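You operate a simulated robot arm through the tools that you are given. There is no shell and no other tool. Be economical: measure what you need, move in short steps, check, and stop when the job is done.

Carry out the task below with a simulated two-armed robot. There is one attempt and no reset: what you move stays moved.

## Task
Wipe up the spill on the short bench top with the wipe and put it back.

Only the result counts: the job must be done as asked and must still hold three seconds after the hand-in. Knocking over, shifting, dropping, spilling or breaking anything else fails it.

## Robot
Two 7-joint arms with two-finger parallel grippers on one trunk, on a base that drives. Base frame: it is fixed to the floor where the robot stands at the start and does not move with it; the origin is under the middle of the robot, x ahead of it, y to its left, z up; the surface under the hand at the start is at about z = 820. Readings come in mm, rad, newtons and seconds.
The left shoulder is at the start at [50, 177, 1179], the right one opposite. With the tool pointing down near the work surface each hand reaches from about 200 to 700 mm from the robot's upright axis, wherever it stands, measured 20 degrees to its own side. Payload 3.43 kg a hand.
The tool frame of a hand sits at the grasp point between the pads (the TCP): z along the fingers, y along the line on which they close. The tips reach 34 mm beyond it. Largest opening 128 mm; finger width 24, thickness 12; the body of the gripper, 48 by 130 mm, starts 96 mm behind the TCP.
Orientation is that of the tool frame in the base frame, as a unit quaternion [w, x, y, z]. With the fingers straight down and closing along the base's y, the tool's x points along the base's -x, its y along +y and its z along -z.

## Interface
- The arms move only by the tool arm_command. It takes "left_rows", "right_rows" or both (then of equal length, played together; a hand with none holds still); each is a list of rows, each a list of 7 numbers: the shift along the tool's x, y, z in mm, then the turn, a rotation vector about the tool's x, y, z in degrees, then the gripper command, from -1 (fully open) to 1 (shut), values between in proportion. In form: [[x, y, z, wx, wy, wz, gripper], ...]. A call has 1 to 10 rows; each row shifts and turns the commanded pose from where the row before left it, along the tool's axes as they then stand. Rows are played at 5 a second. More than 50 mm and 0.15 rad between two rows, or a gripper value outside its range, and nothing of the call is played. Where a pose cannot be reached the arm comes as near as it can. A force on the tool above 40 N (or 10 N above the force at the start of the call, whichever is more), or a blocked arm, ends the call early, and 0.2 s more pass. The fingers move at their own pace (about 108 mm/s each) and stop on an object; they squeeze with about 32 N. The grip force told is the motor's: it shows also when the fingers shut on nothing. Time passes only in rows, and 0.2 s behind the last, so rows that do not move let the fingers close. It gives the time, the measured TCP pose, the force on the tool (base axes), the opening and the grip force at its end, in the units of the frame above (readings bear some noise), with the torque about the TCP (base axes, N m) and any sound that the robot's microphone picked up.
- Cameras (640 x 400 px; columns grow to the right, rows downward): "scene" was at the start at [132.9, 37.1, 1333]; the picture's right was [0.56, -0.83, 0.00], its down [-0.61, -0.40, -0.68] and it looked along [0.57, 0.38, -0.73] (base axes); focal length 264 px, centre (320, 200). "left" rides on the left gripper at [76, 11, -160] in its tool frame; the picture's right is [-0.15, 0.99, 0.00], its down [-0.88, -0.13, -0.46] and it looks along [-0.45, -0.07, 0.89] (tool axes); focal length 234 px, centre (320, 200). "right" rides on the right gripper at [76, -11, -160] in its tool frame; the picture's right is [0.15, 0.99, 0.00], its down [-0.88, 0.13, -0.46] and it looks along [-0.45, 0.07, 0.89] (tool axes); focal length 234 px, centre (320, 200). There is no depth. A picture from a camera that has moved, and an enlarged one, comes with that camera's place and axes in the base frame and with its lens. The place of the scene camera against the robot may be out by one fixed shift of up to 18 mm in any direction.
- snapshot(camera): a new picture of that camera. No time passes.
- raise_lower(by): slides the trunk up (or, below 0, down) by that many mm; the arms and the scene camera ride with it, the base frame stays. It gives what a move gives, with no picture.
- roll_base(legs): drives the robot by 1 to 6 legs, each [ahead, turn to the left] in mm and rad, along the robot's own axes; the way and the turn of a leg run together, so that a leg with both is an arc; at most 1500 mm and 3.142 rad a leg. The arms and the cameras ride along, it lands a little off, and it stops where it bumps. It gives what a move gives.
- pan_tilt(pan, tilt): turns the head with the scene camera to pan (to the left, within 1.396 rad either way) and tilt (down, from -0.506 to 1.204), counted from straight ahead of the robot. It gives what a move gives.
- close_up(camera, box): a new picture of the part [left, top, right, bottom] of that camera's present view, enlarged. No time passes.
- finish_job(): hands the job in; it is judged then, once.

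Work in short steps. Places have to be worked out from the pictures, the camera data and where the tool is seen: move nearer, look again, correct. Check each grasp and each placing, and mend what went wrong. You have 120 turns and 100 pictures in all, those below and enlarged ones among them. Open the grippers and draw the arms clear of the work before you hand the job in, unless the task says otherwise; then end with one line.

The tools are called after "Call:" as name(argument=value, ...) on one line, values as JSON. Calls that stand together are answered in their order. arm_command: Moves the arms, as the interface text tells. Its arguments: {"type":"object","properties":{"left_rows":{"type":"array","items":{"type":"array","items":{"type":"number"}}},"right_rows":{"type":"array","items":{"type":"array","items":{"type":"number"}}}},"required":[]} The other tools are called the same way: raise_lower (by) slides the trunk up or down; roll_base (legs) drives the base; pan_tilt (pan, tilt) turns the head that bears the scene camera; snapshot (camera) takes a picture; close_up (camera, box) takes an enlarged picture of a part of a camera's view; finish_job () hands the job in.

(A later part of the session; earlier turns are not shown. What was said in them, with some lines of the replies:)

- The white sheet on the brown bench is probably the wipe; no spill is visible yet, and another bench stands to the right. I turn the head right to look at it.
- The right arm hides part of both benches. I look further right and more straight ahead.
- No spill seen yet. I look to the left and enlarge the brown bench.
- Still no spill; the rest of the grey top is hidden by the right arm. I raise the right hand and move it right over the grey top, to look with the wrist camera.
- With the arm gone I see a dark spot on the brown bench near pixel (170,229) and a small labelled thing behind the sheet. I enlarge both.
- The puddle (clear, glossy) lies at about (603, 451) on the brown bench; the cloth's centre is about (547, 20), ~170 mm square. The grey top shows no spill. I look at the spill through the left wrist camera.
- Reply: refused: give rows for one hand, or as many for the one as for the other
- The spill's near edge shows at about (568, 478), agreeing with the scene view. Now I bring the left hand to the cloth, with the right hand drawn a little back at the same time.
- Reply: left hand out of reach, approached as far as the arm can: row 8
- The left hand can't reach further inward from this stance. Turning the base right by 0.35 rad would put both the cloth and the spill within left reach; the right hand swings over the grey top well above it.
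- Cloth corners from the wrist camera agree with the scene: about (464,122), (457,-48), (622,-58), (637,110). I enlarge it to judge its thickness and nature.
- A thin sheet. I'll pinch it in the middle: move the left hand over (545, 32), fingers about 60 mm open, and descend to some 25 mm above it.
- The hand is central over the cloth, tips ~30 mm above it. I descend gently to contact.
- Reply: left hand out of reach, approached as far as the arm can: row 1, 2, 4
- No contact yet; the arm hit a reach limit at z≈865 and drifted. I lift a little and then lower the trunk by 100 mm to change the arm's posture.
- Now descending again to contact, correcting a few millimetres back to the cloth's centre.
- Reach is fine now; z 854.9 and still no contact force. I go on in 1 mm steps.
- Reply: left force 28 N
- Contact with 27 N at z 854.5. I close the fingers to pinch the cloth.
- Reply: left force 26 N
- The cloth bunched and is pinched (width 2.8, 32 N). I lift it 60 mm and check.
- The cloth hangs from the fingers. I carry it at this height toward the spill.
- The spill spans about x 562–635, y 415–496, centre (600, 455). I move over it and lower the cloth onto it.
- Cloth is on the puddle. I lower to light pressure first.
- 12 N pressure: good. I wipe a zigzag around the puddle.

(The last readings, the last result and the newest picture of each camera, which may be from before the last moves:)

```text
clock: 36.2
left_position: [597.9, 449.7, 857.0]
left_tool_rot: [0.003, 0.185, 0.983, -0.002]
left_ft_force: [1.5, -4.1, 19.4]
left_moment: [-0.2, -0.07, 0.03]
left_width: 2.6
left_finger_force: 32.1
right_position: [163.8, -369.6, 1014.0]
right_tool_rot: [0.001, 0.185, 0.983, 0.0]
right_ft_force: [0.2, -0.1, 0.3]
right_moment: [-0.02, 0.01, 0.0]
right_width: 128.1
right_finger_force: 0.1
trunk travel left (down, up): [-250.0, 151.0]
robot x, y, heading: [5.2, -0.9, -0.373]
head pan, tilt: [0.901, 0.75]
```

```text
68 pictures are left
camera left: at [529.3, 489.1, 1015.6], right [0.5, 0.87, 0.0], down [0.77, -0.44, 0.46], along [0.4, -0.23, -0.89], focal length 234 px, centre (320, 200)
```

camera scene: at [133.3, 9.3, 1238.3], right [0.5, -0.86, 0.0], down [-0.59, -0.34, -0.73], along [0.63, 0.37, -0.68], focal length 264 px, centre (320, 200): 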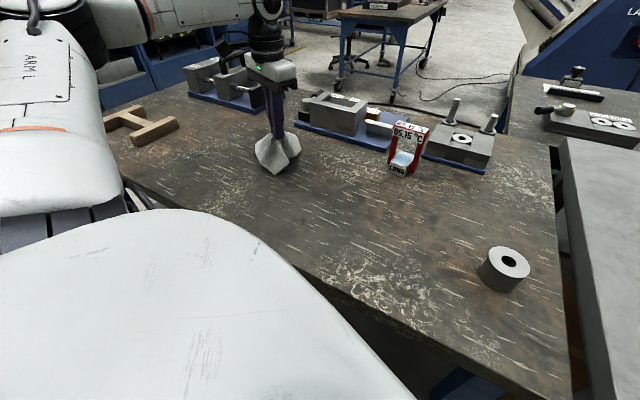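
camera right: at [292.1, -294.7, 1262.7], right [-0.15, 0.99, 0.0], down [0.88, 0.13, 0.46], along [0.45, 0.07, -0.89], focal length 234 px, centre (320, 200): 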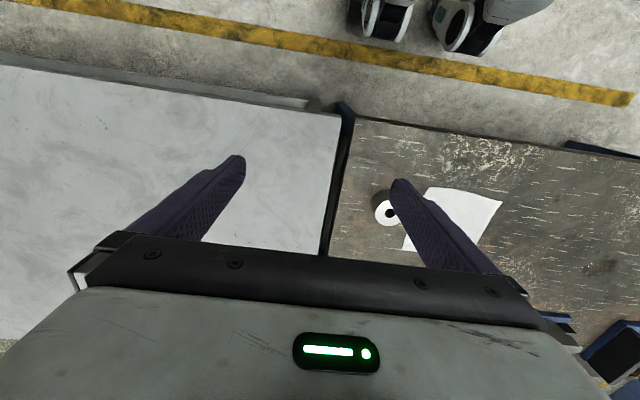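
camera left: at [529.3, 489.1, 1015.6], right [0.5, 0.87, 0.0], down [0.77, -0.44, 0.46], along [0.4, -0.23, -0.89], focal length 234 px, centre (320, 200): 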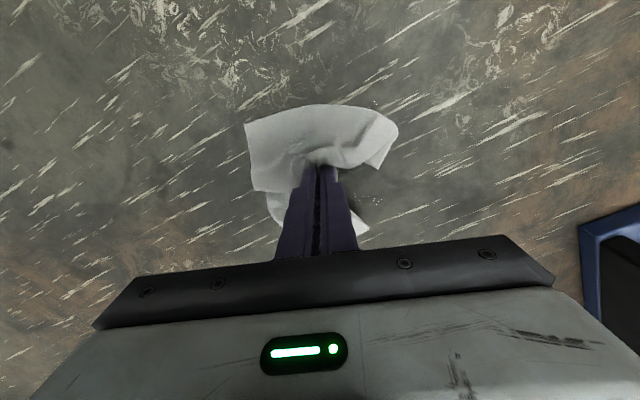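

The cloth looks damp; a few specks seem left. I lift and move aside to inspect.

Call:
arm_command(left_rows=[[0, 0, -20, 0, 0, 0, 1], [0, 0, -30, 0, 0, 0, 1], [0, 0, -30, 0, 0, 0, 1], [20, -40, 0, 0, 0, 0, 1], [20, -40, 0, 0, 0, 0, 1], [20, -40, 0, 0, 0, 0, 1]])

Call:
close_up(camera="left", box=[240, 40, 560, 240])

Call:
close_up(camera="scene", box=[180, 90, 340, 190])

```text
clock: 37.6
left_position: [500.8, 358.9, 933.0]
left_tool_rot: [0.001, 0.184, 0.983, -0.001]
left_ft_force: [0.4, -0.1, 0.2]
left_moment: [-0.03, -0.01, 0.03]
left_width: 2.7
left_finger_force: 32.1
right_position: [165.7, -369.0, 1015.0]
right_tool_rot: [0.0, 0.185, 0.983, 0.0]
right_ft_force: [0.1, 0.0, -0.7]
right_moment: [-0.02, 0.0, 0.01]
right_width: 128.1
right_finger_force: 0.0
trunk travel left (down, up): [-250.0, 151.0]
robot x, y, heading: [1.7, 1.5, -0.371]
head pan, tilt: [0.901, 0.75]
```

```text
2.00 times, centred on (400, 140) of left
camera zoom: at [432.7, 398.7, 1091.9], right [0.49, 0.87, 0.0], down [0.77, -0.44, 0.46], along [0.4, -0.23, -0.89], focal length 468 px, centre (160, 320)
```

zoom: 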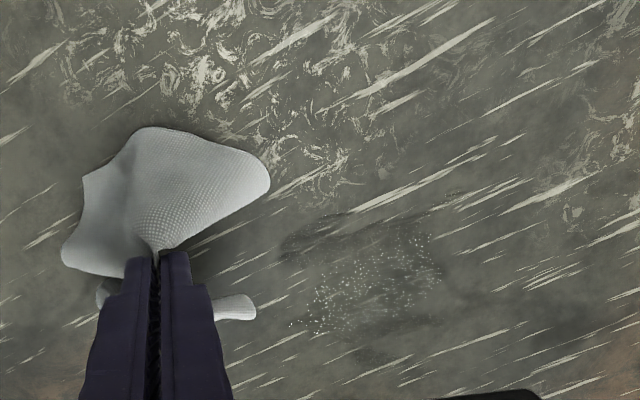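

```text
4.00 times, centred on (260, 140) of scene
camera zoom: at [133.0, 9.1, 1238.4], right [0.51, -0.86, 0.0], down [-0.59, -0.34, -0.73], along [0.63, 0.37, -0.68], focal length 1056 px, centre (560, 440)
```

zoom: 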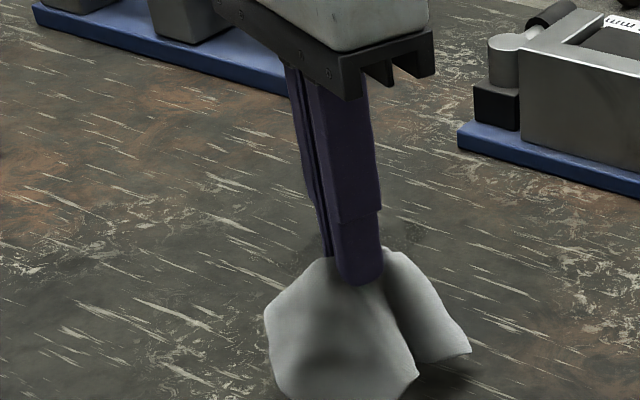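

Fine droplets remain around (600, 452) over x 560–635, y 400–500. I wipe again in dense firm lines covering that area; first go to the start corner and down.

Call:
arm_command(left_rows=[[-3, 31, 0, 0, 0, 0, 1], [-4, 31, 0, 0, 0, 0, 1], [0, 0, 30, 0, 0, 0, 1], [0, 0, 30, 0, 0, 0, 1], [0, 0, 12, 0, 0, 0, 1], [0, 0, 3, 0, 0, 0, 1], [0, 0, 2, 0, 0, 0, 1], [0, 0, 1, 0, 0, 0, 1]])

```text
clock: 39.5
left_position: [529.2, 417.3, 858.2]
left_tool_rot: [0.002, 0.184, 0.983, 0.0]
left_ft_force: [-1.7, 0.2, 9.5]
left_moment: [0.04, 0.01, 0.0]
left_width: 2.3
left_finger_force: 32.0
right_position: [165.0, -369.5, 1013.8]
right_tool_rot: [0.0, 0.184, 0.983, 0.001]
right_ft_force: [0.8, -0.4, 0.1]
right_moment: [-0.02, 0.04, 0.02]
right_width: 128.1
right_finger_force: 0.1
trunk travel left (down, up): [-250.0, 151.0]
robot x, y, heading: [1.6, -1.5, -0.371]
head pan, tilt: [0.901, 0.75]
```

Contact 9.5 N. I wipe the lines.

Call:
arm_command(left_rows=[[0, 40, 1, 0, 0, 0, 1], [0, 40, 0, 0, 0, 0, 1], [0, 40, 0, 0, 0, 0, 1], [-18, 0, 0, 0, 0, 0, 1], [0, -40, 0, 0, 0, 0, 1], [0, -40, 0, 0, 0, 0, 1], [0, -40, 0, 0, 0, 0, 1], [-18, 0, 0, 0, 0, 0, 1]])

Call:
arm_command(left_rows=[[0, 40, 0, 0, 0, 0, 1], [0, 40, 0, 0, 0, 0, 1], [0, 40, 0, 0, 0, 0, 1], [-18, 0, 0, 0, 0, 0, 1], [0, -40, 0, 0, 0, 0, 1], [0, -40, 0, 0, 0, 0, 1], [0, -40, 0, 0, 0, 0, 1], [-18, 0, 0, 0, 0, 0, 1]])

Call:
arm_command(left_rows=[[0, 40, 0, 0, 0, 0, 1], [0, 40, 0, 0, 0, 0, 1], [0, 40, 0, 0, 0, 0, 1], [-18, 0, 0, 0, 0, 0, 1], [0, -40, 0, 0, 0, 0, 1], [0, -40, 0, 0, 0, 0, 1], [0, -40, 0, 0, 0, 0, 1]])

```text
clock: 41.2
left_position: [562.8, 404.0, 858.0]
left_tool_rot: [0.001, 0.185, 0.983, -0.001]
left_ft_force: [-0.7, 0.4, 3.9]
left_moment: [0.01, 0.01, 0.01]
left_width: 2.5
left_finger_force: 32.2
right_position: [165.9, -368.3, 1014.5]
right_tool_rot: [0.0, 0.184, 0.983, 0.001]
right_ft_force: [-0.3, -0.3, -0.5]
right_moment: [0.03, 0.0, 0.01]
right_width: 127.8
right_finger_force: 0.1
trunk travel left (down, up): [-250.0, 151.0]
robot x, y, heading: [1.7, -0.3, -0.367]
head pan, tilt: [0.901, 0.75]
```

```text
clock: 43.0
left_position: [597.4, 388.9, 857.7]
left_tool_rot: [0.001, 0.184, 0.983, 0.0]
left_ft_force: [0.0, 0.1, 6.8]
left_moment: [-0.01, 0.03, 0.01]
left_width: 2.3
left_finger_force: 32.3
right_position: [165.5, -369.1, 1014.7]
right_tool_rot: [0.0, 0.183, 0.983, 0.001]
right_ft_force: [1.0, 0.5, 1.4]
right_moment: [-0.02, -0.02, -0.03]
right_width: 128.1
right_finger_force: 0.0
trunk travel left (down, up): [-250.0, 151.0]
robot x, y, heading: [0.6, -1.4, -0.371]
head pan, tilt: [0.901, 0.75]
```

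```text
clock: 44.6
left_position: [613.1, 383.4, 856.9]
left_tool_rot: [0.001, 0.184, 0.983, 0.001]
left_ft_force: [1.6, 3.2, 14.2]
left_moment: [0.05, -0.07, 0.01]
left_width: 2.4
left_finger_force: 32.0
right_position: [164.6, -368.8, 1014.4]
right_tool_rot: [0.001, 0.184, 0.983, 0.0]
right_ft_force: [-1.0, -0.9, -0.7]
right_moment: [-0.03, -0.01, 0.04]
right_width: 128.2
right_finger_force: 0.1
trunk travel left (down, up): [-250.0, 151.0]
robot x, y, heading: [-3.9, -1.8, -0.368]
head pan, tilt: [0.901, 0.75]
```

I lift, move aside toward -y and look again.

Call:
arm_command(left_rows=[[0, 0, -25, 0, 0, 0, 1], [0, 0, -30, 0, 0, 0, 1], [0, 0, -30, 0, 0, 0, 1], [45, 0, 0, 0, 0, 0, 1], [45, -15, 0, 0, 0, 0, 1]])

Call:
close_up(camera="left", box=[240, 40, 560, 240])

```text
clock: 45.9
left_position: [527.4, 408.1, 941.5]
left_tool_rot: [0.001, 0.185, 0.983, -0.001]
left_ft_force: [-0.3, -0.9, -0.1]
left_moment: [0.02, 0.0, 0.01]
left_width: 2.3
left_finger_force: 32.2
right_position: [165.8, -369.0, 1015.1]
right_tool_rot: [0.0, 0.185, 0.983, 0.0]
right_ft_force: [0.4, 0.1, -0.6]
right_moment: [0.0, -0.03, 0.03]
right_width: 128.0
right_finger_force: 0.1
trunk travel left (down, up): [-250.0, 151.0]
robot x, y, heading: [1.4, -2.0, -0.373]
head pan, tilt: [0.901, 0.75]
```

```text
2.00 times, centred on (400, 140) of left
camera zoom: at [458.2, 445.7, 1099.5], right [0.5, 0.87, 0.0], down [0.77, -0.44, 0.46], along [0.4, -0.23, -0.89], focal length 468 px, centre (160, 320)
```

zoom: 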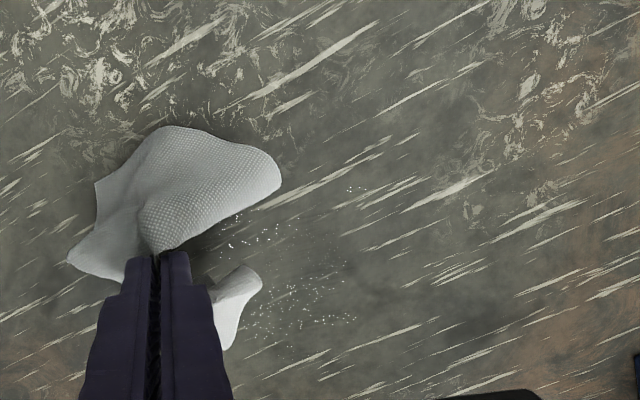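

Much less remains: scattered droplets over x 555–650, y 424–513. I do a second pass in crossing lines (along base x).

Call:
arm_command(left_rows=[[-12, 17.6, 30, 0, 0, 0, 1], [0, 0, 30, 0, 0, 0, 1], [0, 0, 18, 0, 0, 0, 1], [0, 0, 4, 0, 0, 0, 1], [0, 0, 3, 0, 0, 0, 1], [0, 0, 1.5, 0, 0, 0, 1]])

Call:
arm_command(left_rows=[[-34.5, 13.4, 0, 0, 0, 0, 1], [-34.5, 13.4, 0, 0, 0, 0, 1], [-34.5, 13.4, 0, 0, 0, 0, 1], [6.9, 17.7, 0, 0, 0, 0, 1], [34.5, -13.4, 0, 0, 0, 0, 1], [34.5, -13.4, 0, 0, 0, 0, 1], [34.5, -13.4, 0, 0, 0, 0, 1], [6.9, 17.7, 0, 0, 0, 0, 1]])

Call:
arm_command(left_rows=[[-34.5, 13.4, 0, 0, 0, 0, 1], [-34.5, 13.4, 0, 0, 0, 0, 1], [-34.5, 13.4, 0, 0, 0, 0, 1], [6.9, 17.7, 0, 0, 0, 0, 1], [34.5, -13.4, 0, 0, 0, 0, 1], [34.5, -13.4, 0, 0, 0, 0, 1], [34.5, -13.4, 0, 0, 0, 0, 1], [6.9, 17.7, 0, 0, 0, 0, 1]])

Call:
arm_command(left_rows=[[-34.5, 13.4, 0, 0, 0, 0, 1], [-34.5, 13.4, 0, 0, 0, 0, 1], [-34.5, 13.4, 0, 0, 0, 0, 1], [6.9, 17.7, 0, 0, 0, 0, 1], [34.5, -13.4, 0, 0, 0, 0, 1], [34.5, -13.4, 0, 0, 0, 0, 1], [34.5, -13.4, 0, 0, 0, 0, 1]])

```text
clock: 47.2
left_position: [541.4, 415.9, 857.8]
left_tool_rot: [0.004, 0.184, 0.983, 0.0]
left_ft_force: [-1.5, -0.1, 17.0]
left_moment: [-0.02, -0.06, 0.02]
left_width: 2.5
left_finger_force: 32.1
right_position: [165.1, -370.6, 1015.4]
right_tool_rot: [0.002, 0.183, 0.983, 0.001]
right_ft_force: [0.3, -0.5, 0.6]
right_moment: [0.01, -0.02, 0.0]
right_width: 128.2
right_finger_force: 0.0
trunk travel left (down, up): [-250.0, 151.0]
robot x, y, heading: [1.6, -2.3, -0.366]
head pan, tilt: [0.901, 0.75]
```

```text
clock: 48.8
left_position: [568.1, 421.1, 858.6]
left_tool_rot: [0.034, 0.192, 0.981, -0.019]
left_ft_force: [-3.8, -1.1, 12.5]
left_moment: [-0.07, 0.22, 0.03]
left_width: 2.4
left_finger_force: 32.2
right_position: [166.6, -368.3, 1014.8]
right_tool_rot: [0.0, 0.183, 0.983, 0.0]
right_ft_force: [0.5, 0.7, 1.0]
right_moment: [-0.07, 0.08, -0.01]
right_width: 128.2
right_finger_force: 0.0
trunk travel left (down, up): [-250.0, 151.0]
robot x, y, heading: [2.0, -2.0, -0.372]
head pan, tilt: [0.901, 0.75]
stopped in row 7 (left hand): the force on the tool passed its limit at 112 N (the readings are from after the stop); the commanded pose is now the measured one
```

```text
clock: 50.6
left_position: [566.7, 457.0, 859.2]
left_tool_rot: [0.035, 0.193, 0.98, -0.018]
left_ft_force: [0.8, -4.4, 14.9]
left_moment: [-0.12, 0.0, 0.02]
left_width: 2.5
left_finger_force: 31.9
right_position: [164.7, -370.0, 1014.1]
right_tool_rot: [0.001, 0.185, 0.983, 0.0]
right_ft_force: [0.1, -0.3, -0.1]
right_moment: [0.0, -0.04, 0.03]
right_width: 128.2
right_finger_force: 0.0
trunk travel left (down, up): [-250.0, 151.0]
robot x, y, heading: [6.4, -2.1, -0.367]
head pan, tilt: [0.901, 0.75]
```

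```text
clock: 52.2
left_position: [569.6, 474.2, 859.4]
left_tool_rot: [0.034, 0.192, 0.981, -0.017]
left_ft_force: [1.0, 0.6, 4.4]
left_moment: [0.05, -0.05, -0.01]
left_width: 2.5
left_finger_force: 32.1
right_position: [166.6, -368.6, 1015.9]
right_tool_rot: [0.0, 0.185, 0.983, 0.0]
right_ft_force: [1.2, 0.4, 0.6]
right_moment: [0.06, 0.0, 0.0]
right_width: 128.0
right_finger_force: 0.2
trunk travel left (down, up): [-250.0, 151.0]
robot x, y, heading: [2.0, 1.7, -0.374]
head pan, tilt: [0.901, 0.75]
```

A force spike occurred mid-line (likely the arm near a reach limit), after which the tool is tilted ~4°. I lift, move aside and look at everything.

Call:
arm_command(left_rows=[[0, 0, -25, 0, 0, 0, 1], [0, 0, -30, 0, 0, 0, 1], [0, 0, -30, 0, 0, 0, 1], [30, -35, 0, 0, 0, 0, 1], [30, -35, 0, 0, 0, 0, 1]])

Call:
close_up(camera="left", box=[240, 40, 560, 240])

Call:
snapshot(camera="scene")

```text
clock: 53.4
left_position: [492.8, 434.3, 960.4]
left_tool_rot: [0.078, 0.193, 0.978, -0.026]
left_ft_force: [0.2, 0.2, -4.6]
left_moment: [-0.04, -0.06, 0.06]
left_width: 2.5
left_finger_force: 31.6
right_position: [165.5, -368.5, 1016.2]
right_tool_rot: [0.001, 0.184, 0.983, 0.0]
right_ft_force: [-1.0, 0.2, 0.1]
right_moment: [0.03, -0.08, -0.01]
right_width: 127.8
right_finger_force: 0.2
trunk travel left (down, up): [-250.0, 151.0]
robot x, y, heading: [-1.9, 0.2, -0.371]
head pan, tilt: [0.901, 0.75]
```

```text
2.00 times, centred on (400, 140) of left
camera zoom: at [403.2, 485.8, 1105.3], right [0.51, 0.86, 0.0], down [0.69, -0.41, 0.59], along [0.51, -0.3, -0.8], focal length 468 px, centre (160, 320)
```

zoom: 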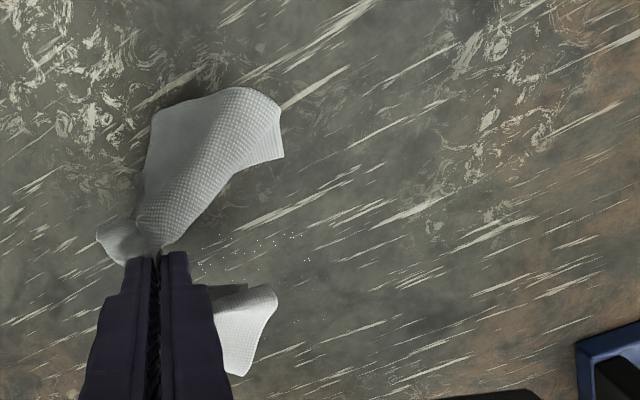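

```text
63 pictures are left
camera scene: at [131.4, 9.7, 1238.8], right [0.51, -0.86, 0.0], down [-0.59, -0.35, -0.73], along [0.63, 0.37, -0.68], focal length 264 px, centre (320, 200)
```

scene: 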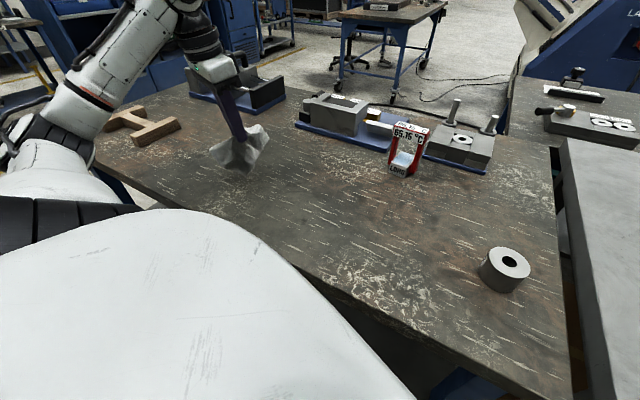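

Only a few droplets remain. The tool has tilted about 9°; I straighten it here in the air, then re-check.

Call:
arm_command(left_rows=[[0, 0, 0, -0.6, 4.7, -0.6, 1], [0, 0, 0, -0.6, 4.7, -0.6, 1], [0, 0, 0, 0, 0, 0, 1]])

Call:
snapshot(camera="scene")

Call:
close_up(camera="left", box=[240, 40, 560, 240])

```text
clock: 54.2
left_position: [483.0, 439.4, 936.2]
left_tool_rot: [-0.046, 0.182, 0.982, 0.008]
left_ft_force: [-1.6, 0.3, 0.0]
left_moment: [-0.01, -0.01, 0.04]
left_width: 2.3
left_finger_force: 32.1
right_position: [165.7, -366.5, 1015.2]
right_tool_rot: [0.0, 0.184, 0.983, 0.001]
right_ft_force: [0.3, -0.2, 0.2]
right_moment: [-0.01, 0.04, 0.01]
right_width: 127.8
right_finger_force: 0.0
trunk travel left (down, up): [-250.0, 151.0]
robot x, y, heading: [1.2, -0.1, -0.367]
head pan, tilt: [0.901, 0.75]
```

```text
62 pictures are left
camera scene: at [133.4, 9.7, 1238.4], right [0.51, -0.86, 0.0], down [-0.59, -0.35, -0.73], along [0.63, 0.37, -0.68], focal length 264 px, centre (320, 200)
```

scene: 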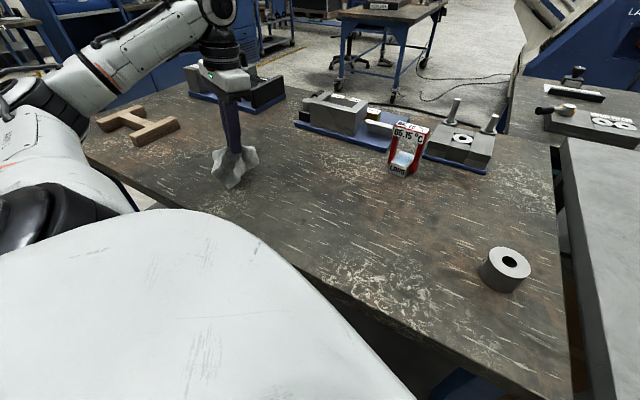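

```text
2.00 times, centred on (400, 140) of left
camera zoom: at [428.7, 472.4, 1101.6], right [0.49, 0.87, -0.02], down [0.81, -0.45, 0.37], along [0.32, -0.2, -0.93], focal length 468 px, centre (160, 320)
```

zoom: 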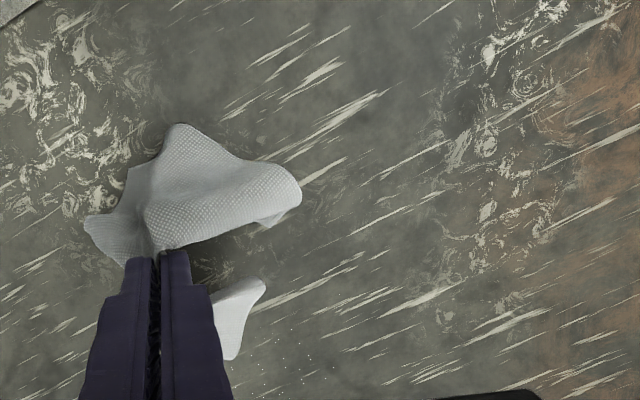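

The arm was still settling, so I over-corrected slightly. Let it rest and read again.

Call:
arm_command(left_rows=[[0, 0, 0, 0, 0, 0, 1], [0, 0, 0, 0, 0, 0, 1], [0, 0, 0, 0, 0, 0, 1]])

```text
clock: 55.0
left_position: [483.2, 439.3, 936.3]
left_tool_rot: [-0.045, 0.182, 0.982, 0.008]
left_ft_force: [-0.4, 0.6, 0.3]
left_moment: [-0.01, 0.03, 0.02]
left_width: 2.8
left_finger_force: 32.1
right_position: [166.8, -367.9, 1014.8]
right_tool_rot: [0.0, 0.184, 0.983, 0.0]
right_ft_force: [0.3, -0.3, 0.6]
right_moment: [-0.02, -0.02, 0.02]
right_width: 128.3
right_finger_force: 0.0
trunk travel left (down, up): [-250.0, 151.0]
robot x, y, heading: [0.3, 2.0, -0.371]
head pan, tilt: [0.901, 0.75]
```

I straighten by -5.2° and move aside to a viewing place.

Call:
arm_command(left_rows=[[0, 0, 0, 0, -5.2, 0, 1], [-22, -34, 0, 0, 0, 0, 1], [-22, -34, 0, 0, 0, 0, 1], [0, 0, 0, 0, 0, 0, 1]])

Call:
close_up(camera="left", box=[300, 80, 500, 240])

```text
clock: 56.0
left_position: [496.2, 358.5, 935.0]
left_tool_rot: [-0.002, 0.182, 0.983, -0.002]
left_ft_force: [0.1, 0.7, -0.8]
left_moment: [0.01, -0.02, -0.01]
left_width: 2.6
left_finger_force: 31.8
right_position: [165.9, -367.0, 1013.9]
right_tool_rot: [0.0, 0.185, 0.983, 0.0]
right_ft_force: [0.5, -0.1, 1.0]
right_moment: [-0.03, -0.02, 0.03]
right_width: 128.1
right_finger_force: 0.1
trunk travel left (down, up): [-250.0, 151.0]
robot x, y, heading: [-2.2, 3.8, -0.368]
head pan, tilt: [0.901, 0.75]
```

```text
2.50 times, centred on (400, 160) of left
camera zoom: at [427.4, 396.3, 1095.1], right [0.49, 0.87, 0.0], down [0.78, -0.44, 0.45], along [0.39, -0.22, -0.89], focal length 585 px, centre (120, 300)
```

zoom: 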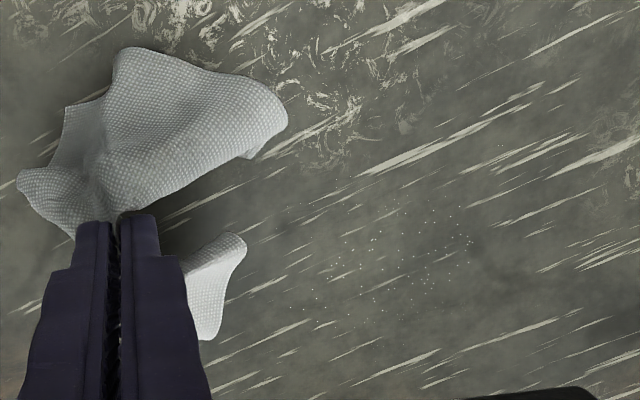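

Sparse tiny droplets remain over x 570–625, y 405–505. Another pass of dense lines there, staying within easy reach.

Call:
arm_command(left_rows=[[-14, 34, 25, 0, 0, 0, 1], [-14.5, 33.5, 25, 0, 0, 0, 1], [0, 0, 20, 0, 0, 0, 1], [0, 0, 5, 0, 0, 0, 1], [0, 0, 2, 0, 0, 0, 1], [0, 0, 1.5, 0, 0, 0, 1]])

Call:
arm_command(left_rows=[[0, 40, 0, 0, 0, 0, 1], [0, 40, 0, 0, 0, 0, 1], [0, 40, 0, 0, 0, 0, 1], [-12, 0, 0, 0, 0, 0, 1], [0, -40, 0, 0, 0, 0, 1], [0, -40, 0, 0, 0, 0, 1], [0, -40, 0, 0, 0, 0, 1], [-12, 0, 0, 0, 0, 0, 1]])

Call:
arm_command(left_rows=[[0, 40, 0, 0, 0, 0, 1], [0, 40, 0, 0, 0, 0, 1], [0, 40, 0, 0, 0, 0, 1], [-12, 0, 0, 0, 0, 0, 1], [0, -40, 0, 0, 0, 0, 1], [0, -40, 0, 0, 0, 0, 1], [0, -40, 0, 0, 0, 0, 1], [-12, 0, 0, 0, 0, 0, 1]])

Call:
arm_command(left_rows=[[0, 40, 0, 0, 0, 0, 1], [0, 40, 0, 0, 0, 0, 1], [0, 40, 0, 0, 0, 0, 1], [-12, 0, 0, 0, 0, 0, 1], [0, -40, 0, 0, 0, 0, 1], [0, -40, 0, 0, 0, 0, 1], [0, -40, 0, 0, 0, 0, 1]])

```text
clock: 57.4
left_position: [545.4, 412.4, 858.0]
left_tool_rot: [-0.002, 0.183, 0.983, -0.002]
left_ft_force: [-0.8, -0.5, 2.3]
left_moment: [-0.03, 0.01, -0.03]
left_width: 2.8
left_finger_force: 32.0
right_position: [167.5, -369.0, 1014.3]
right_tool_rot: [0.0, 0.183, 0.983, 0.0]
right_ft_force: [-0.8, -0.4, 0.6]
right_moment: [0.0, -0.01, 0.0]
right_width: 128.1
right_finger_force: 0.1
trunk travel left (down, up): [-250.0, 151.0]
robot x, y, heading: [-1.7, -0.2, -0.372]
head pan, tilt: [0.901, 0.75]
```

```text
clock: 59.2
left_position: [569.8, 402.2, 858.6]
left_tool_rot: [-0.002, 0.182, 0.983, -0.001]
left_ft_force: [-0.4, 0.3, -0.4]
left_moment: [-0.02, 0.01, 0.01]
left_width: 2.1
left_finger_force: 32.1
right_position: [167.1, -368.2, 1015.0]
right_tool_rot: [0.0, 0.184, 0.983, 0.0]
right_ft_force: [0.5, 0.2, -0.5]
right_moment: [-0.03, -0.02, -0.02]
right_width: 127.9
right_finger_force: 0.0
trunk travel left (down, up): [-250.0, 151.0]
robot x, y, heading: [1.1, -0.3, -0.37]
head pan, tilt: [0.901, 0.75]
```

```text
clock: 61.0
left_position: [592.3, 396.6, 857.4]
left_tool_rot: [-0.002, 0.182, 0.983, -0.001]
left_ft_force: [1.2, -0.2, 0.7]
left_moment: [0.02, 0.02, 0.0]
left_width: 2.6
left_finger_force: 32.3
right_position: [167.1, -367.7, 1014.5]
right_tool_rot: [0.0, 0.184, 0.983, 0.0]
right_ft_force: [0.2, -0.1, -0.9]
right_moment: [-0.02, -0.02, -0.01]
right_width: 128.1
right_finger_force: 0.0
trunk travel left (down, up): [-250.0, 151.0]
robot x, y, heading: [0.6, 3.2, -0.371]
head pan, tilt: [0.901, 0.75]
```

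```text
clock: 62.6
left_position: [605.0, 392.6, 857.6]
left_tool_rot: [0.0, 0.183, 0.983, 0.001]
left_ft_force: [1.3, 2.3, 12.5]
left_moment: [0.03, -0.1, 0.02]
left_width: 2.6
left_finger_force: 32.0
right_position: [165.6, -367.9, 1014.4]
right_tool_rot: [0.0, 0.184, 0.983, 0.0]
right_ft_force: [0.1, -0.7, -0.6]
right_moment: [0.0, 0.01, 0.0]
right_width: 128.1
right_finger_force: 0.0
trunk travel left (down, up): [-250.0, 151.0]
robot x, y, heading: [2.2, 1.1, -0.368]
head pan, tilt: [0.901, 0.75]
```

Pressure was intermittent; I press 1.5 mm deeper and wipe the lines again in reverse.

Call:
arm_command(left_rows=[[0, 40, 1.5, 0, 0, 0, 1], [0, 40, 0, 0, 0, 0, 1], [0, 40, 0, 0, 0, 0, 1], [12, 0, 0, 0, 0, 0, 1], [0, -40, 0, 0, 0, 0, 1], [0, -40, 0, 0, 0, 0, 1], [0, -40, 0, 0, 0, 0, 1], [12, 0, 0, 0, 0, 0, 1]])

Call:
arm_command(left_rows=[[0, 40, 0, 0, 0, 0, 1], [0, 40, 0, 0, 0, 0, 1], [0, 40, 0, 0, 0, 0, 1], [12, 0, 0, 0, 0, 0, 1], [0, -40, 0, 0, 0, 0, 1], [0, -40, 0, 0, 0, 0, 1], [0, -40, 0, 0, 0, 0, 1], [12, 0, 0, 0, 0, 0, 1]])

Call:
arm_command(left_rows=[[0, 40, 0, 0, 0, 0, 1], [0, 40, 0, 0, 0, 0, 1], [0, 40, 0, 0, 0, 0, 1], [12, 0, 0, 0, 0, 0, 1], [0, -40, 0, 0, 0, 0, 1], [0, -40, 0, 0, 0, 0, 1], [0, -40, 0, 0, 0, 0, 1]])

Call:
arm_command(left_rows=[[0, 0, -25, 0, 0, 0, 1], [0, 0, -30, 0, 0, 0, 1], [0, 0, -25, 0, 0, 0, 1], [25, -35, 0, 0, 0, 0, 1], [20, -35, 0, 0, 0, 0, 1], [0, 0, 0, 0, 0, 0, 1]])

Call:
close_up(camera="left", box=[300, 80, 500, 240])

```text
clock: 64.4
left_position: [581.7, 399.3, 855.6]
left_tool_rot: [0.001, 0.183, 0.983, -0.002]
left_ft_force: [5.1, -1.6, 19.9]
left_moment: [-0.1, -0.24, 0.03]
left_width: 2.3
left_finger_force: 31.8
right_position: [165.2, -369.1, 1014.7]
right_tool_rot: [0.002, 0.184, 0.983, 0.0]
right_ft_force: [0.3, 1.2, -1.2]
right_moment: [-0.01, 0.04, -0.01]
right_width: 127.9
right_finger_force: 0.1
trunk travel left (down, up): [-250.0, 151.0]
robot x, y, heading: [-2.5, 2.4, -0.366]
head pan, tilt: [0.901, 0.75]
```

```text
clock: 66.2
left_position: [556.8, 411.6, 858.8]
left_tool_rot: [-0.003, 0.182, 0.983, -0.002]
left_ft_force: [1.3, -0.2, 1.8]
left_moment: [-0.01, -0.06, 0.04]
left_width: 2.5
left_finger_force: 32.0
right_position: [166.7, -369.4, 1014.7]
right_tool_rot: [0.0, 0.184, 0.983, 0.0]
right_ft_force: [0.1, 0.0, -1.4]
right_moment: [0.01, 0.01, 0.03]
right_width: 127.9
right_finger_force: 0.0
trunk travel left (down, up): [-250.0, 151.0]
robot x, y, heading: [-3.7, 1.3, -0.375]
head pan, tilt: [0.901, 0.75]
```

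```text
clock: 67.8
left_position: [553.5, 414.2, 856.1]
left_tool_rot: [0.002, 0.182, 0.983, 0.002]
left_ft_force: [3.7, 5.8, 25.4]
left_moment: [0.2, -0.17, 0.05]
left_width: 2.5
left_finger_force: 31.6
right_position: [166.1, -368.7, 1015.3]
right_tool_rot: [0.001, 0.184, 0.983, 0.0]
right_ft_force: [0.4, 1.0, 0.3]
right_moment: [0.01, -0.03, 0.0]
right_width: 127.7
right_finger_force: 0.1
trunk travel left (down, up): [-250.0, 151.0]
robot x, y, heading: [2.5, 2.1, -0.371]
head pan, tilt: [0.901, 0.75]
```

```text
clock: 69.2
left_position: [484.2, 365.8, 934.1]
left_tool_rot: [-0.002, 0.183, 0.983, -0.002]
left_ft_force: [0.4, -0.6, 0.0]
left_moment: [0.02, -0.02, 0.0]
left_width: 2.6
left_finger_force: 32.1
right_position: [165.6, -367.3, 1014.8]
right_tool_rot: [0.001, 0.183, 0.983, 0.0]
right_ft_force: [0.9, -0.8, 0.4]
right_moment: [-0.03, 0.0, -0.03]
right_width: 127.8
right_finger_force: 0.1
trunk travel left (down, up): [-250.0, 151.0]
robot x, y, heading: [-2.3, 1.0, -0.369]
head pan, tilt: [0.901, 0.75]
```

```text
2.50 times, centred on (400, 160) of left
camera zoom: at [415.2, 402.9, 1093.0], right [0.49, 0.87, 0.0], down [0.78, -0.44, 0.45], along [0.39, -0.22, -0.89], focal length 585 px, centre (120, 300)
```

zoom: 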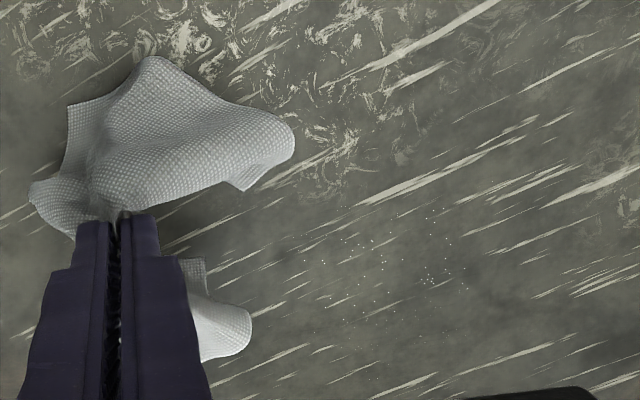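

Only faint droplets remain, around x 565–610, y 455–495. A focused firm pass there with short strokes.

Call:
arm_command(left_rows=[[-14, 34, 25, 0, 0, 0, 1], [-14, 34, 25, 0, 0, 0, 1], [-14, 33, 20, 0, 0, 0, 1], [0, 0, 5, 0, 0, 0, 1], [0, 0, 3, 0, 0, 0, 1], [0, 0, 2, 0, 0, 0, 1]])

Call:
arm_command(left_rows=[[-28, 11, 0, 0, 0, 0, 1], [-28, 11, 0, 0, 0, 0, 1], [3.3, 8.4, 0, 0, 0, 0, 1], [28, -11, 0, 0, 0, 0, 1], [28, -11, 0, 0, 0, 0, 1], [3.3, 8.4, 0, 0, 0, 0, 1], [-28, 11, 0, 0, 0, 0, 1], [-28, 11, 0, 0, 0, 0, 1], [3.3, 8.4, 0, 0, 0, 0, 1]])

Call:
arm_command(left_rows=[[28, -11, 0, 0, 0, 0, 1], [28, -11, 0, 0, 0, 0, 1], [3.3, 8.4, 0, 0, 0, 0, 1], [-28, 11, 0, 0, 0, 0, 1], [-28, 11, 0, 0, 0, 0, 1], [3.3, 8.4, 0, 0, 0, 0, 1], [28, -11, 0, 0, 0, 0, 1], [28, -11, 0, 0, 0, 0, 1], [3.3, 8.4, 0, 0, 0, 0, 1]])

Call:
arm_command(left_rows=[[-28, 11, 0, 0, 0, 0, 1], [-28, 11, 0, 0, 0, 0, 1], [0, -40, 0, 0, 0, 0, 1], [0, -40, 0, 0, 0, 0, 1], [14, 0, 0, 0, 0, 0, 1], [0, 40, 0, 0, 0, 0, 1], [0, 40, 0, 0, 0, 0, 1], [14, 0, 0, 0, 0, 0, 1], [0, -40, 0, 0, 0, 0, 1], [0, -40, 0, 0, 0, 0, 1]])

```text
clock: 70.6
left_position: [555.5, 443.3, 857.2]
left_tool_rot: [-0.002, 0.183, 0.983, -0.001]
left_ft_force: [0.0, 1.2, 2.5]
left_moment: [-0.03, -0.06, 0.03]
left_width: 2.5
left_finger_force: 32.0
right_position: [166.0, -368.8, 1014.9]
right_tool_rot: [0.0, 0.183, 0.983, 0.0]
right_ft_force: [0.2, -0.1, 0.2]
right_moment: [-0.02, 0.01, 0.06]
right_width: 128.3
right_finger_force: 0.1
trunk travel left (down, up): [-250.0, 151.0]
robot x, y, heading: [-1.3, -1.7, -0.369]
head pan, tilt: [0.901, 0.75]
```

```text
clock: 72.6
left_position: [618.2, 468.5, 855.9]
left_tool_rot: [-0.002, 0.183, 0.983, 0.0]
left_ft_force: [0.0, -1.1, 2.0]
left_moment: [-0.07, 0.01, 0.02]
left_width: 2.4
left_finger_force: 31.9
right_position: [166.0, -368.5, 1014.6]
right_tool_rot: [0.001, 0.184, 0.983, 0.0]
right_ft_force: [0.1, -1.0, -0.5]
right_moment: [-0.02, 0.0, -0.02]
right_width: 128.0
right_finger_force: 0.0
trunk travel left (down, up): [-250.0, 151.0]
robot x, y, heading: [1.8, 3.5, -0.369]
head pan, tilt: [0.901, 0.75]
```

```text
clock: 73.6
left_position: [571.0, 482.5, 854.4]
left_tool_rot: [-0.008, 0.182, 0.983, 0.002]
left_ft_force: [-0.8, -3.4, 15.9]
left_moment: [-0.24, -0.03, -0.02]
left_width: 2.9
left_finger_force: 31.7
right_position: [166.3, -368.5, 1014.0]
right_tool_rot: [0.0, 0.183, 0.983, 0.002]
right_ft_force: [0.2, 0.9, 1.3]
right_moment: [-0.03, 0.03, -0.02]
right_width: 128.0
right_finger_force: 0.1
trunk travel left (down, up): [-250.0, 151.0]
robot x, y, heading: [0.2, 1.3, -0.372]
head pan, tilt: [0.901, 0.75]
stopped in row 4 (left hand): the force on the tool passed its limit at 50 N (the readings are from after the stop); the commanded pose is now the measured one
```

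```text
clock: 75.8
left_position: [576.2, 419.6, 856.2]
left_tool_rot: [-0.01, 0.18, 0.984, 0.004]
left_ft_force: [2.8, 5.5, 28.0]
left_moment: [0.12, -0.24, 0.05]
left_width: 2.3
left_finger_force: 32.3
right_position: [165.4, -368.9, 1014.6]
right_tool_rot: [0.001, 0.183, 0.983, 0.0]
right_ft_force: [0.2, 0.6, -0.6]
right_moment: [0.0, -0.02, 0.0]
right_width: 127.7
right_finger_force: 0.1
trunk travel left (down, up): [-250.0, 151.0]
robot x, y, heading: [0.5, 2.3, -0.374]
head pan, tilt: [0.901, 0.75]
```

Lift, move aside and inspect again.

Call:
arm_command(left_rows=[[0, 0, -25, 0, 0, 0, 1], [0, 0, -30, 0, 0, 0, 1], [0, 0, -25, 0, 0, 0, 1], [35, -35, 0, 0, 0, 0, 1], [30, -35, 0, 0, 0, 0, 1], [0, 0, 0, 0, 0, 0, 1]])

Call:
close_up(camera="left", box=[300, 80, 500, 240])

```text
clock: 77.2
left_position: [494.3, 375.8, 932.8]
left_tool_rot: [-0.013, 0.181, 0.983, 0.003]
left_ft_force: [-0.1, -0.3, -1.1]
left_moment: [0.02, 0.0, -0.02]
left_width: 2.4
left_finger_force: 31.8
right_position: [167.9, -368.1, 1014.2]
right_tool_rot: [-0.001, 0.183, 0.983, 0.001]
right_ft_force: [0.4, 0.5, 0.2]
right_moment: [0.04, 0.0, 0.02]
right_width: 128.1
right_finger_force: 0.0
trunk travel left (down, up): [-250.0, 151.0]
robot x, y, heading: [2.7, 1.4, -0.367]
head pan, tilt: [0.901, 0.75]
```

```text
2.50 times, centred on (400, 160) of left
camera zoom: at [429.2, 411.5, 1093.9], right [0.49, 0.87, 0.0], down [0.79, -0.44, 0.43], along [0.37, -0.22, -0.9], focal length 585 px, centre (120, 300)
```

zoom: 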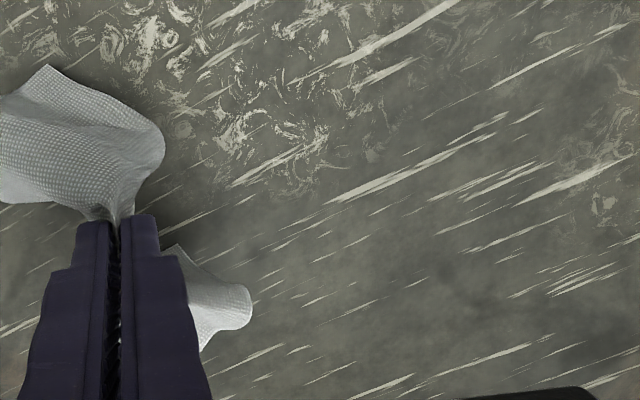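

No droplets visible now. I check the far part with the head camera enlarged before putting the cloth back.

Call:
close_up(camera="scene", box=[190, 90, 320, 170])

Call:
close_up(camera="left", box=[360, 130, 480, 245])

```text
4.92 times, centred on (255, 130) of scene
camera zoom: at [133.7, 9.9, 1238.3], right [0.51, -0.86, 0.0], down [-0.59, -0.35, -0.73], along [0.63, 0.37, -0.68], focal length 1300 px, centre (640, 545)
```

zoom: 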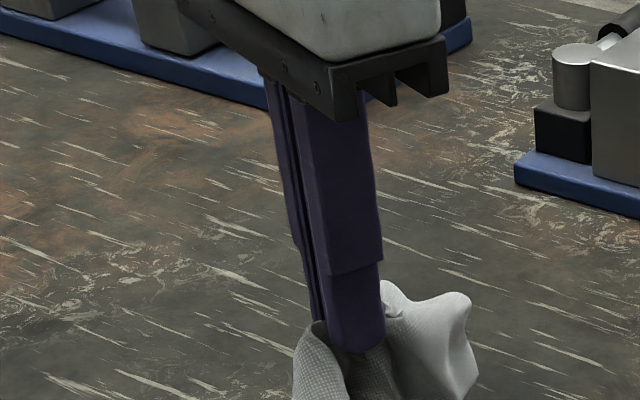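

```text
3.48 times, centred on (420, 188) of left
camera zoom: at [429.2, 411.5, 1093.9], right [0.49, 0.87, 0.0], down [0.79, -0.44, 0.43], along [0.37, -0.22, -0.9], focal length 814 px, centre (-28, 244)
```

zoom: 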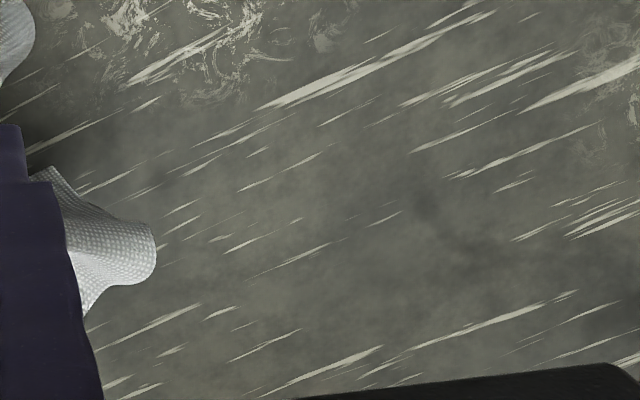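

The spill is gone. I carry the cloth back above its original place (547, 33).

Call:
arm_command(left_rows=[[-21.6, -37.6, -2, 0, -1, 0, 1], [-21.6, -37.6, -2, 0, -0.5, 0, 1], [-21.6, -37.6, -2, 0, 0, 0, 1], [-21.6, -37.6, -2, 0, 0, 0, 1], [-21.6, -37.6, -2, 0, 0, 0, 1], [-21.6, -37.6, 0, 0, 0, 0, 1], [-21.6, -37.6, 0, 0, 0, 0, 1], [-21.6, -37.6, 0, 0, 0, 0, 1]])

Call:
pan_tilt(pan=0.55, tilt=0.75)

Call:
snapshot(camera="scene")

Call:
snapshot(camera="left")

```text
clock: 79.0
left_position: [548.3, 31.7, 942.1]
left_tool_rot: [0.001, 0.182, 0.983, 0.001]
left_ft_force: [0.5, 0.8, -0.1]
left_moment: [-0.03, 0.0, -0.01]
left_width: 2.6
left_finger_force: 32.0
right_position: [166.6, -369.2, 1013.9]
right_tool_rot: [0.0, 0.184, 0.983, 0.0]
right_ft_force: [0.5, 0.3, 0.2]
right_moment: [0.0, -0.03, -0.01]
right_width: 128.2
right_finger_force: 0.0
trunk travel left (down, up): [-250.0, 151.0]
robot x, y, heading: [-2.8, -0.6, -0.371]
head pan, tilt: [0.901, 0.75]
```

```text
clock: 79.8
left_position: [547.9, 33.0, 942.1]
left_tool_rot: [0.0, 0.182, 0.983, 0.0]
left_ft_force: [-0.5, 0.4, -1.0]
left_moment: [0.01, 0.0, 0.0]
left_width: 2.6
left_finger_force: 31.7
right_position: [166.4, -368.8, 1015.2]
right_tool_rot: [0.001, 0.184, 0.983, -0.001]
right_ft_force: [-1.0, 0.8, 0.5]
right_moment: [-0.01, 0.0, 0.02]
right_width: 127.9
right_finger_force: 0.0
trunk travel left (down, up): [-250.0, 151.0]
robot x, y, heading: [-0.2, 1.1, -0.37]
head pan, tilt: [0.55, 0.75]
```

```text
55 pictures are left
camera scene: at [143.6, -17.2, 1238.4], right [0.18, -0.98, 0.0], down [-0.67, -0.12, -0.73], along [0.72, 0.13, -0.68], focal length 264 px, centre (320, 200)
```

scene: 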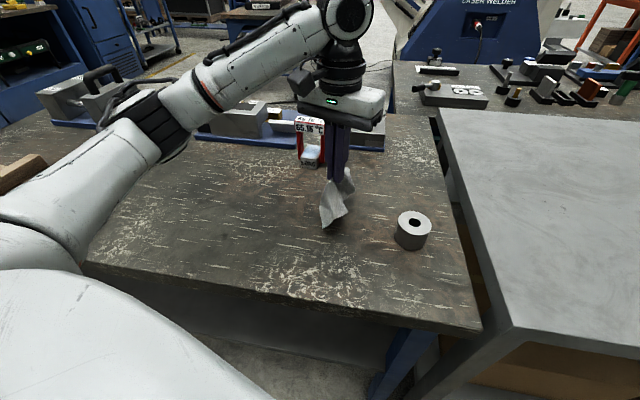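

```text
54 pictures are left
camera left: at [478.7, 70.3, 1101.1], right [0.49, 0.87, 0.0], down [0.78, -0.44, 0.46], along [0.4, -0.22, -0.89], focal length 234 px, centre (320, 200)
```

left: 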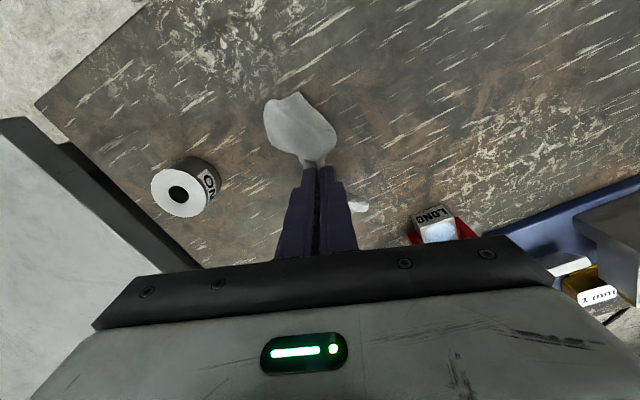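

The cloth is over its old place. I lower it onto the bench slowly.

Call:
arm_command(left_rows=[[0, 0, 25, 0, 0, 0, 1], [0, 0, 25, 0, 0, 0, 1], [0, 0, 20, 0, 0, 0, 1], [0, 0, 8, 0, 0, 0, 1], [0, 0, 4, 0, 0, 0, 1], [0, 0, 2, 0, 0, 0, 1]])

Call:
snapshot(camera="left")

```text
clock: 81.2
left_position: [545.4, 32.5, 859.9]
left_tool_rot: [0.003, 0.182, 0.983, -0.002]
left_ft_force: [2.4, 0.5, 17.7]
left_moment: [0.09, 0.03, 0.0]
left_width: 2.6
left_finger_force: 32.0
right_position: [166.1, -366.8, 1015.7]
right_tool_rot: [0.001, 0.182, 0.983, 0.001]
right_ft_force: [-0.2, 0.1, 0.0]
right_moment: [0.01, 0.04, 0.06]
right_width: 128.2
right_finger_force: 0.1
trunk travel left (down, up): [-250.0, 151.0]
robot x, y, heading: [3.3, -0.7, -0.369]
head pan, tilt: [0.55, 0.75]
```

```text
53 pictures are left
camera left: at [475.7, 70.7, 1018.3], right [0.49, 0.87, 0.0], down [0.77, -0.44, 0.46], along [0.4, -0.23, -0.89], focal length 234 px, centre (320, 200)
```

left: 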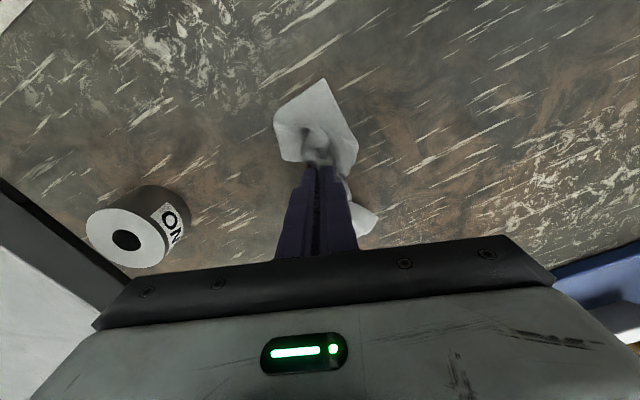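

On the bench with 18 N. I open the fingers gradually, then rise straight up.

Call:
arm_command(left_rows=[[0, 0, 0, 0, 0, 0, 0.8], [0, 0, 0, 0, 0, 0, 0.5], [0, 0, 0, 0, 0, 0, 0.3], [0, 0, -10, 0, 0, 0, 0.3], [0, 0, -20, 0, 0, 0, 0.3], [0, 0, -40, 0, 0, 0, 0.3], [0, 0, -45, 0, 0, 0, 0.3]])

Call:
snapshot(camera="left")

Call:
close_up(camera="scene", box=[240, 130, 440, 255])

```text
clock: 82.8
left_position: [544.2, 31.8, 973.3]
left_tool_rot: [0.0, 0.181, 0.983, 0.001]
left_ft_force: [0.8, -0.1, -0.2]
left_moment: [0.04, -0.02, 0.01]
left_width: 44.7
left_finger_force: 0.1
right_position: [165.7, -367.9, 1015.4]
right_tool_rot: [0.0, 0.184, 0.983, 0.0]
right_ft_force: [-0.6, -0.7, 0.1]
right_moment: [0.01, 0.05, -0.03]
right_width: 128.0
right_finger_force: 0.0
trunk travel left (down, up): [-250.0, 151.0]
robot x, y, heading: [-0.5, -0.9, -0.372]
head pan, tilt: [0.55, 0.75]
```

```text
52 pictures are left
camera left: at [475.7, 69.9, 1132.4], right [0.49, 0.87, 0.0], down [0.78, -0.44, 0.45], along [0.4, -0.22, -0.89], focal length 234 px, centre (320, 200)
```

left: 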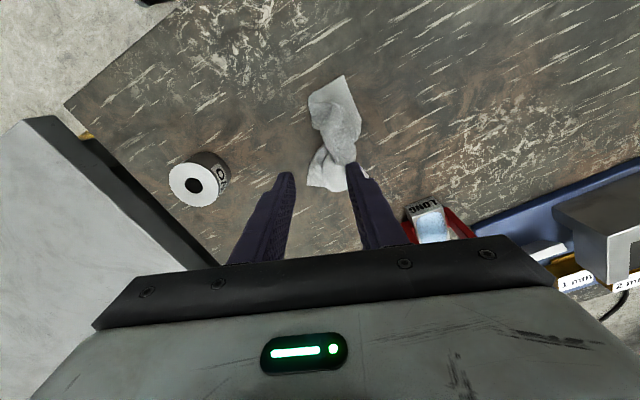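

```text
3.20 times, centred on (340, 192) of scene
camera zoom: at [143.3, -17.4, 1238.3], right [0.18, -0.98, 0.0], down [-0.67, -0.12, -0.73], along [0.72, 0.13, -0.68], focal length 845 px, centre (256, 224)
```

zoom: 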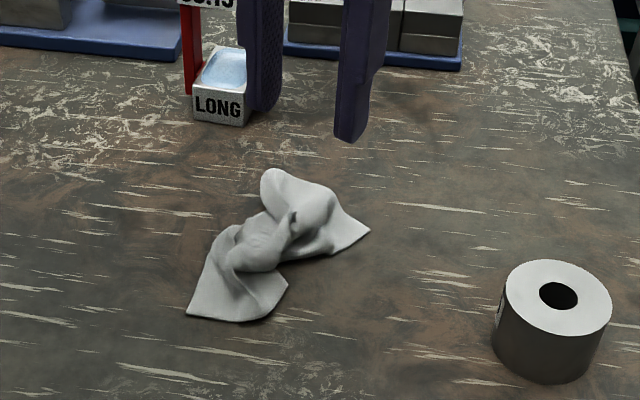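

The cloth lies on its old spot (centroid ≈ (552, 45), within ~20 mm), a little crumpled; neighbours undisturbed. I open and draw the left arm up and back, then do a last check.

Call:
arm_command(left_rows=[[0, 0, -40, 0, 0, 0, 0], [30, 0, -30, 0, 0, 0, -1], [40, 20, 0, 0, 0, 0, -1], [40, 20, 0, 0, 0, 0, -1], [40, 20, 0, 0, 0, 0, -1], [30, 20, 0, 0, 0, 0, -1]])

Call:
pan_tilt(pan=0.8, tilt=0.75)

Call:
snapshot(camera="scene")

```text
clock: 84.2
left_position: [405.1, 171.8, 1044.4]
left_tool_rot: [0.0, 0.182, 0.983, 0.0]
left_ft_force: [-0.5, 0.0, 0.5]
left_moment: [-0.01, -0.01, -0.03]
left_width: 127.8
left_finger_force: 0.0
right_position: [167.0, -367.5, 1015.3]
right_tool_rot: [-0.001, 0.183, 0.983, 0.0]
right_ft_force: [-0.1, -0.7, 0.6]
right_moment: [-0.04, 0.01, 0.03]
right_width: 127.8
right_finger_force: 0.0
trunk travel left (down, up): [-250.0, 151.0]
robot x, y, heading: [-1.9, -1.0, -0.371]
head pan, tilt: [0.55, 0.75]
```

```text
clock: 85.0
left_position: [407.0, 172.1, 1044.9]
left_tool_rot: [0.0, 0.182, 0.983, 0.0]
left_ft_force: [0.5, -0.5, 0.0]
left_moment: [0.02, 0.02, -0.03]
left_width: 128.0
left_finger_force: 0.1
right_position: [165.8, -368.3, 1013.9]
right_tool_rot: [0.0, 0.183, 0.983, 0.0]
right_ft_force: [-0.2, 0.3, 0.6]
right_moment: [0.0, 0.02, 0.0]
right_width: 128.0
right_finger_force: 0.0
trunk travel left (down, up): [-250.0, 151.0]
robot x, y, heading: [-0.7, -0.3, -0.37]
head pan, tilt: [0.799, 0.75]
```

```text
50 pictures are left
camera scene: at [137.5, 2.3, 1238.4], right [0.42, -0.91, 0.0], down [-0.62, -0.28, -0.73], along [0.67, 0.3, -0.68], focal length 264 px, centre (320, 200)
```

scene: 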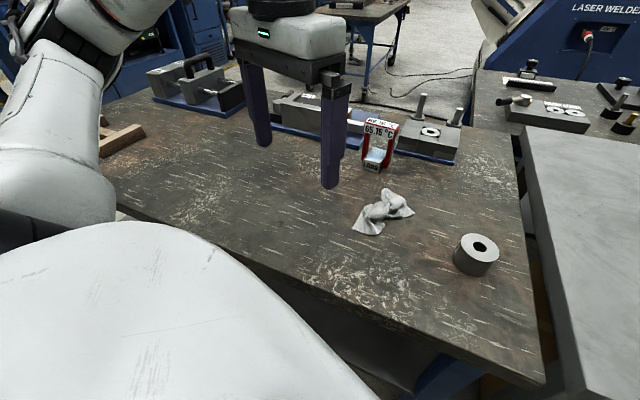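

I enlarge the spill area one last time.

Call:
close_up(camera="scene", box=[180, 120, 320, 210])

```text
4.44 times, centred on (250, 165) of scene
camera zoom: at [137.5, 2.3, 1238.4], right [0.42, -0.91, 0.0], down [-0.62, -0.28, -0.73], along [0.67, 0.3, -0.68], focal length 1173 px, centre (631, 356)
```

zoom: 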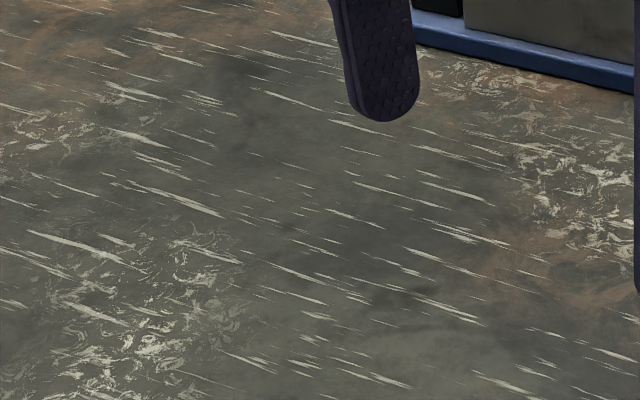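

The bench shows no puddle or droplets, the cloth is back in place, and both hands are open and clear. I hand the job in.

Call:
finish_job()

```text
The job is handed in.
```

I wiped the spill off the brown bench top, with no droplets left in the last close-up, and put the wipe back within about 20 mm of where it lay, though crumpled instead of flat; nothing else looked moved.
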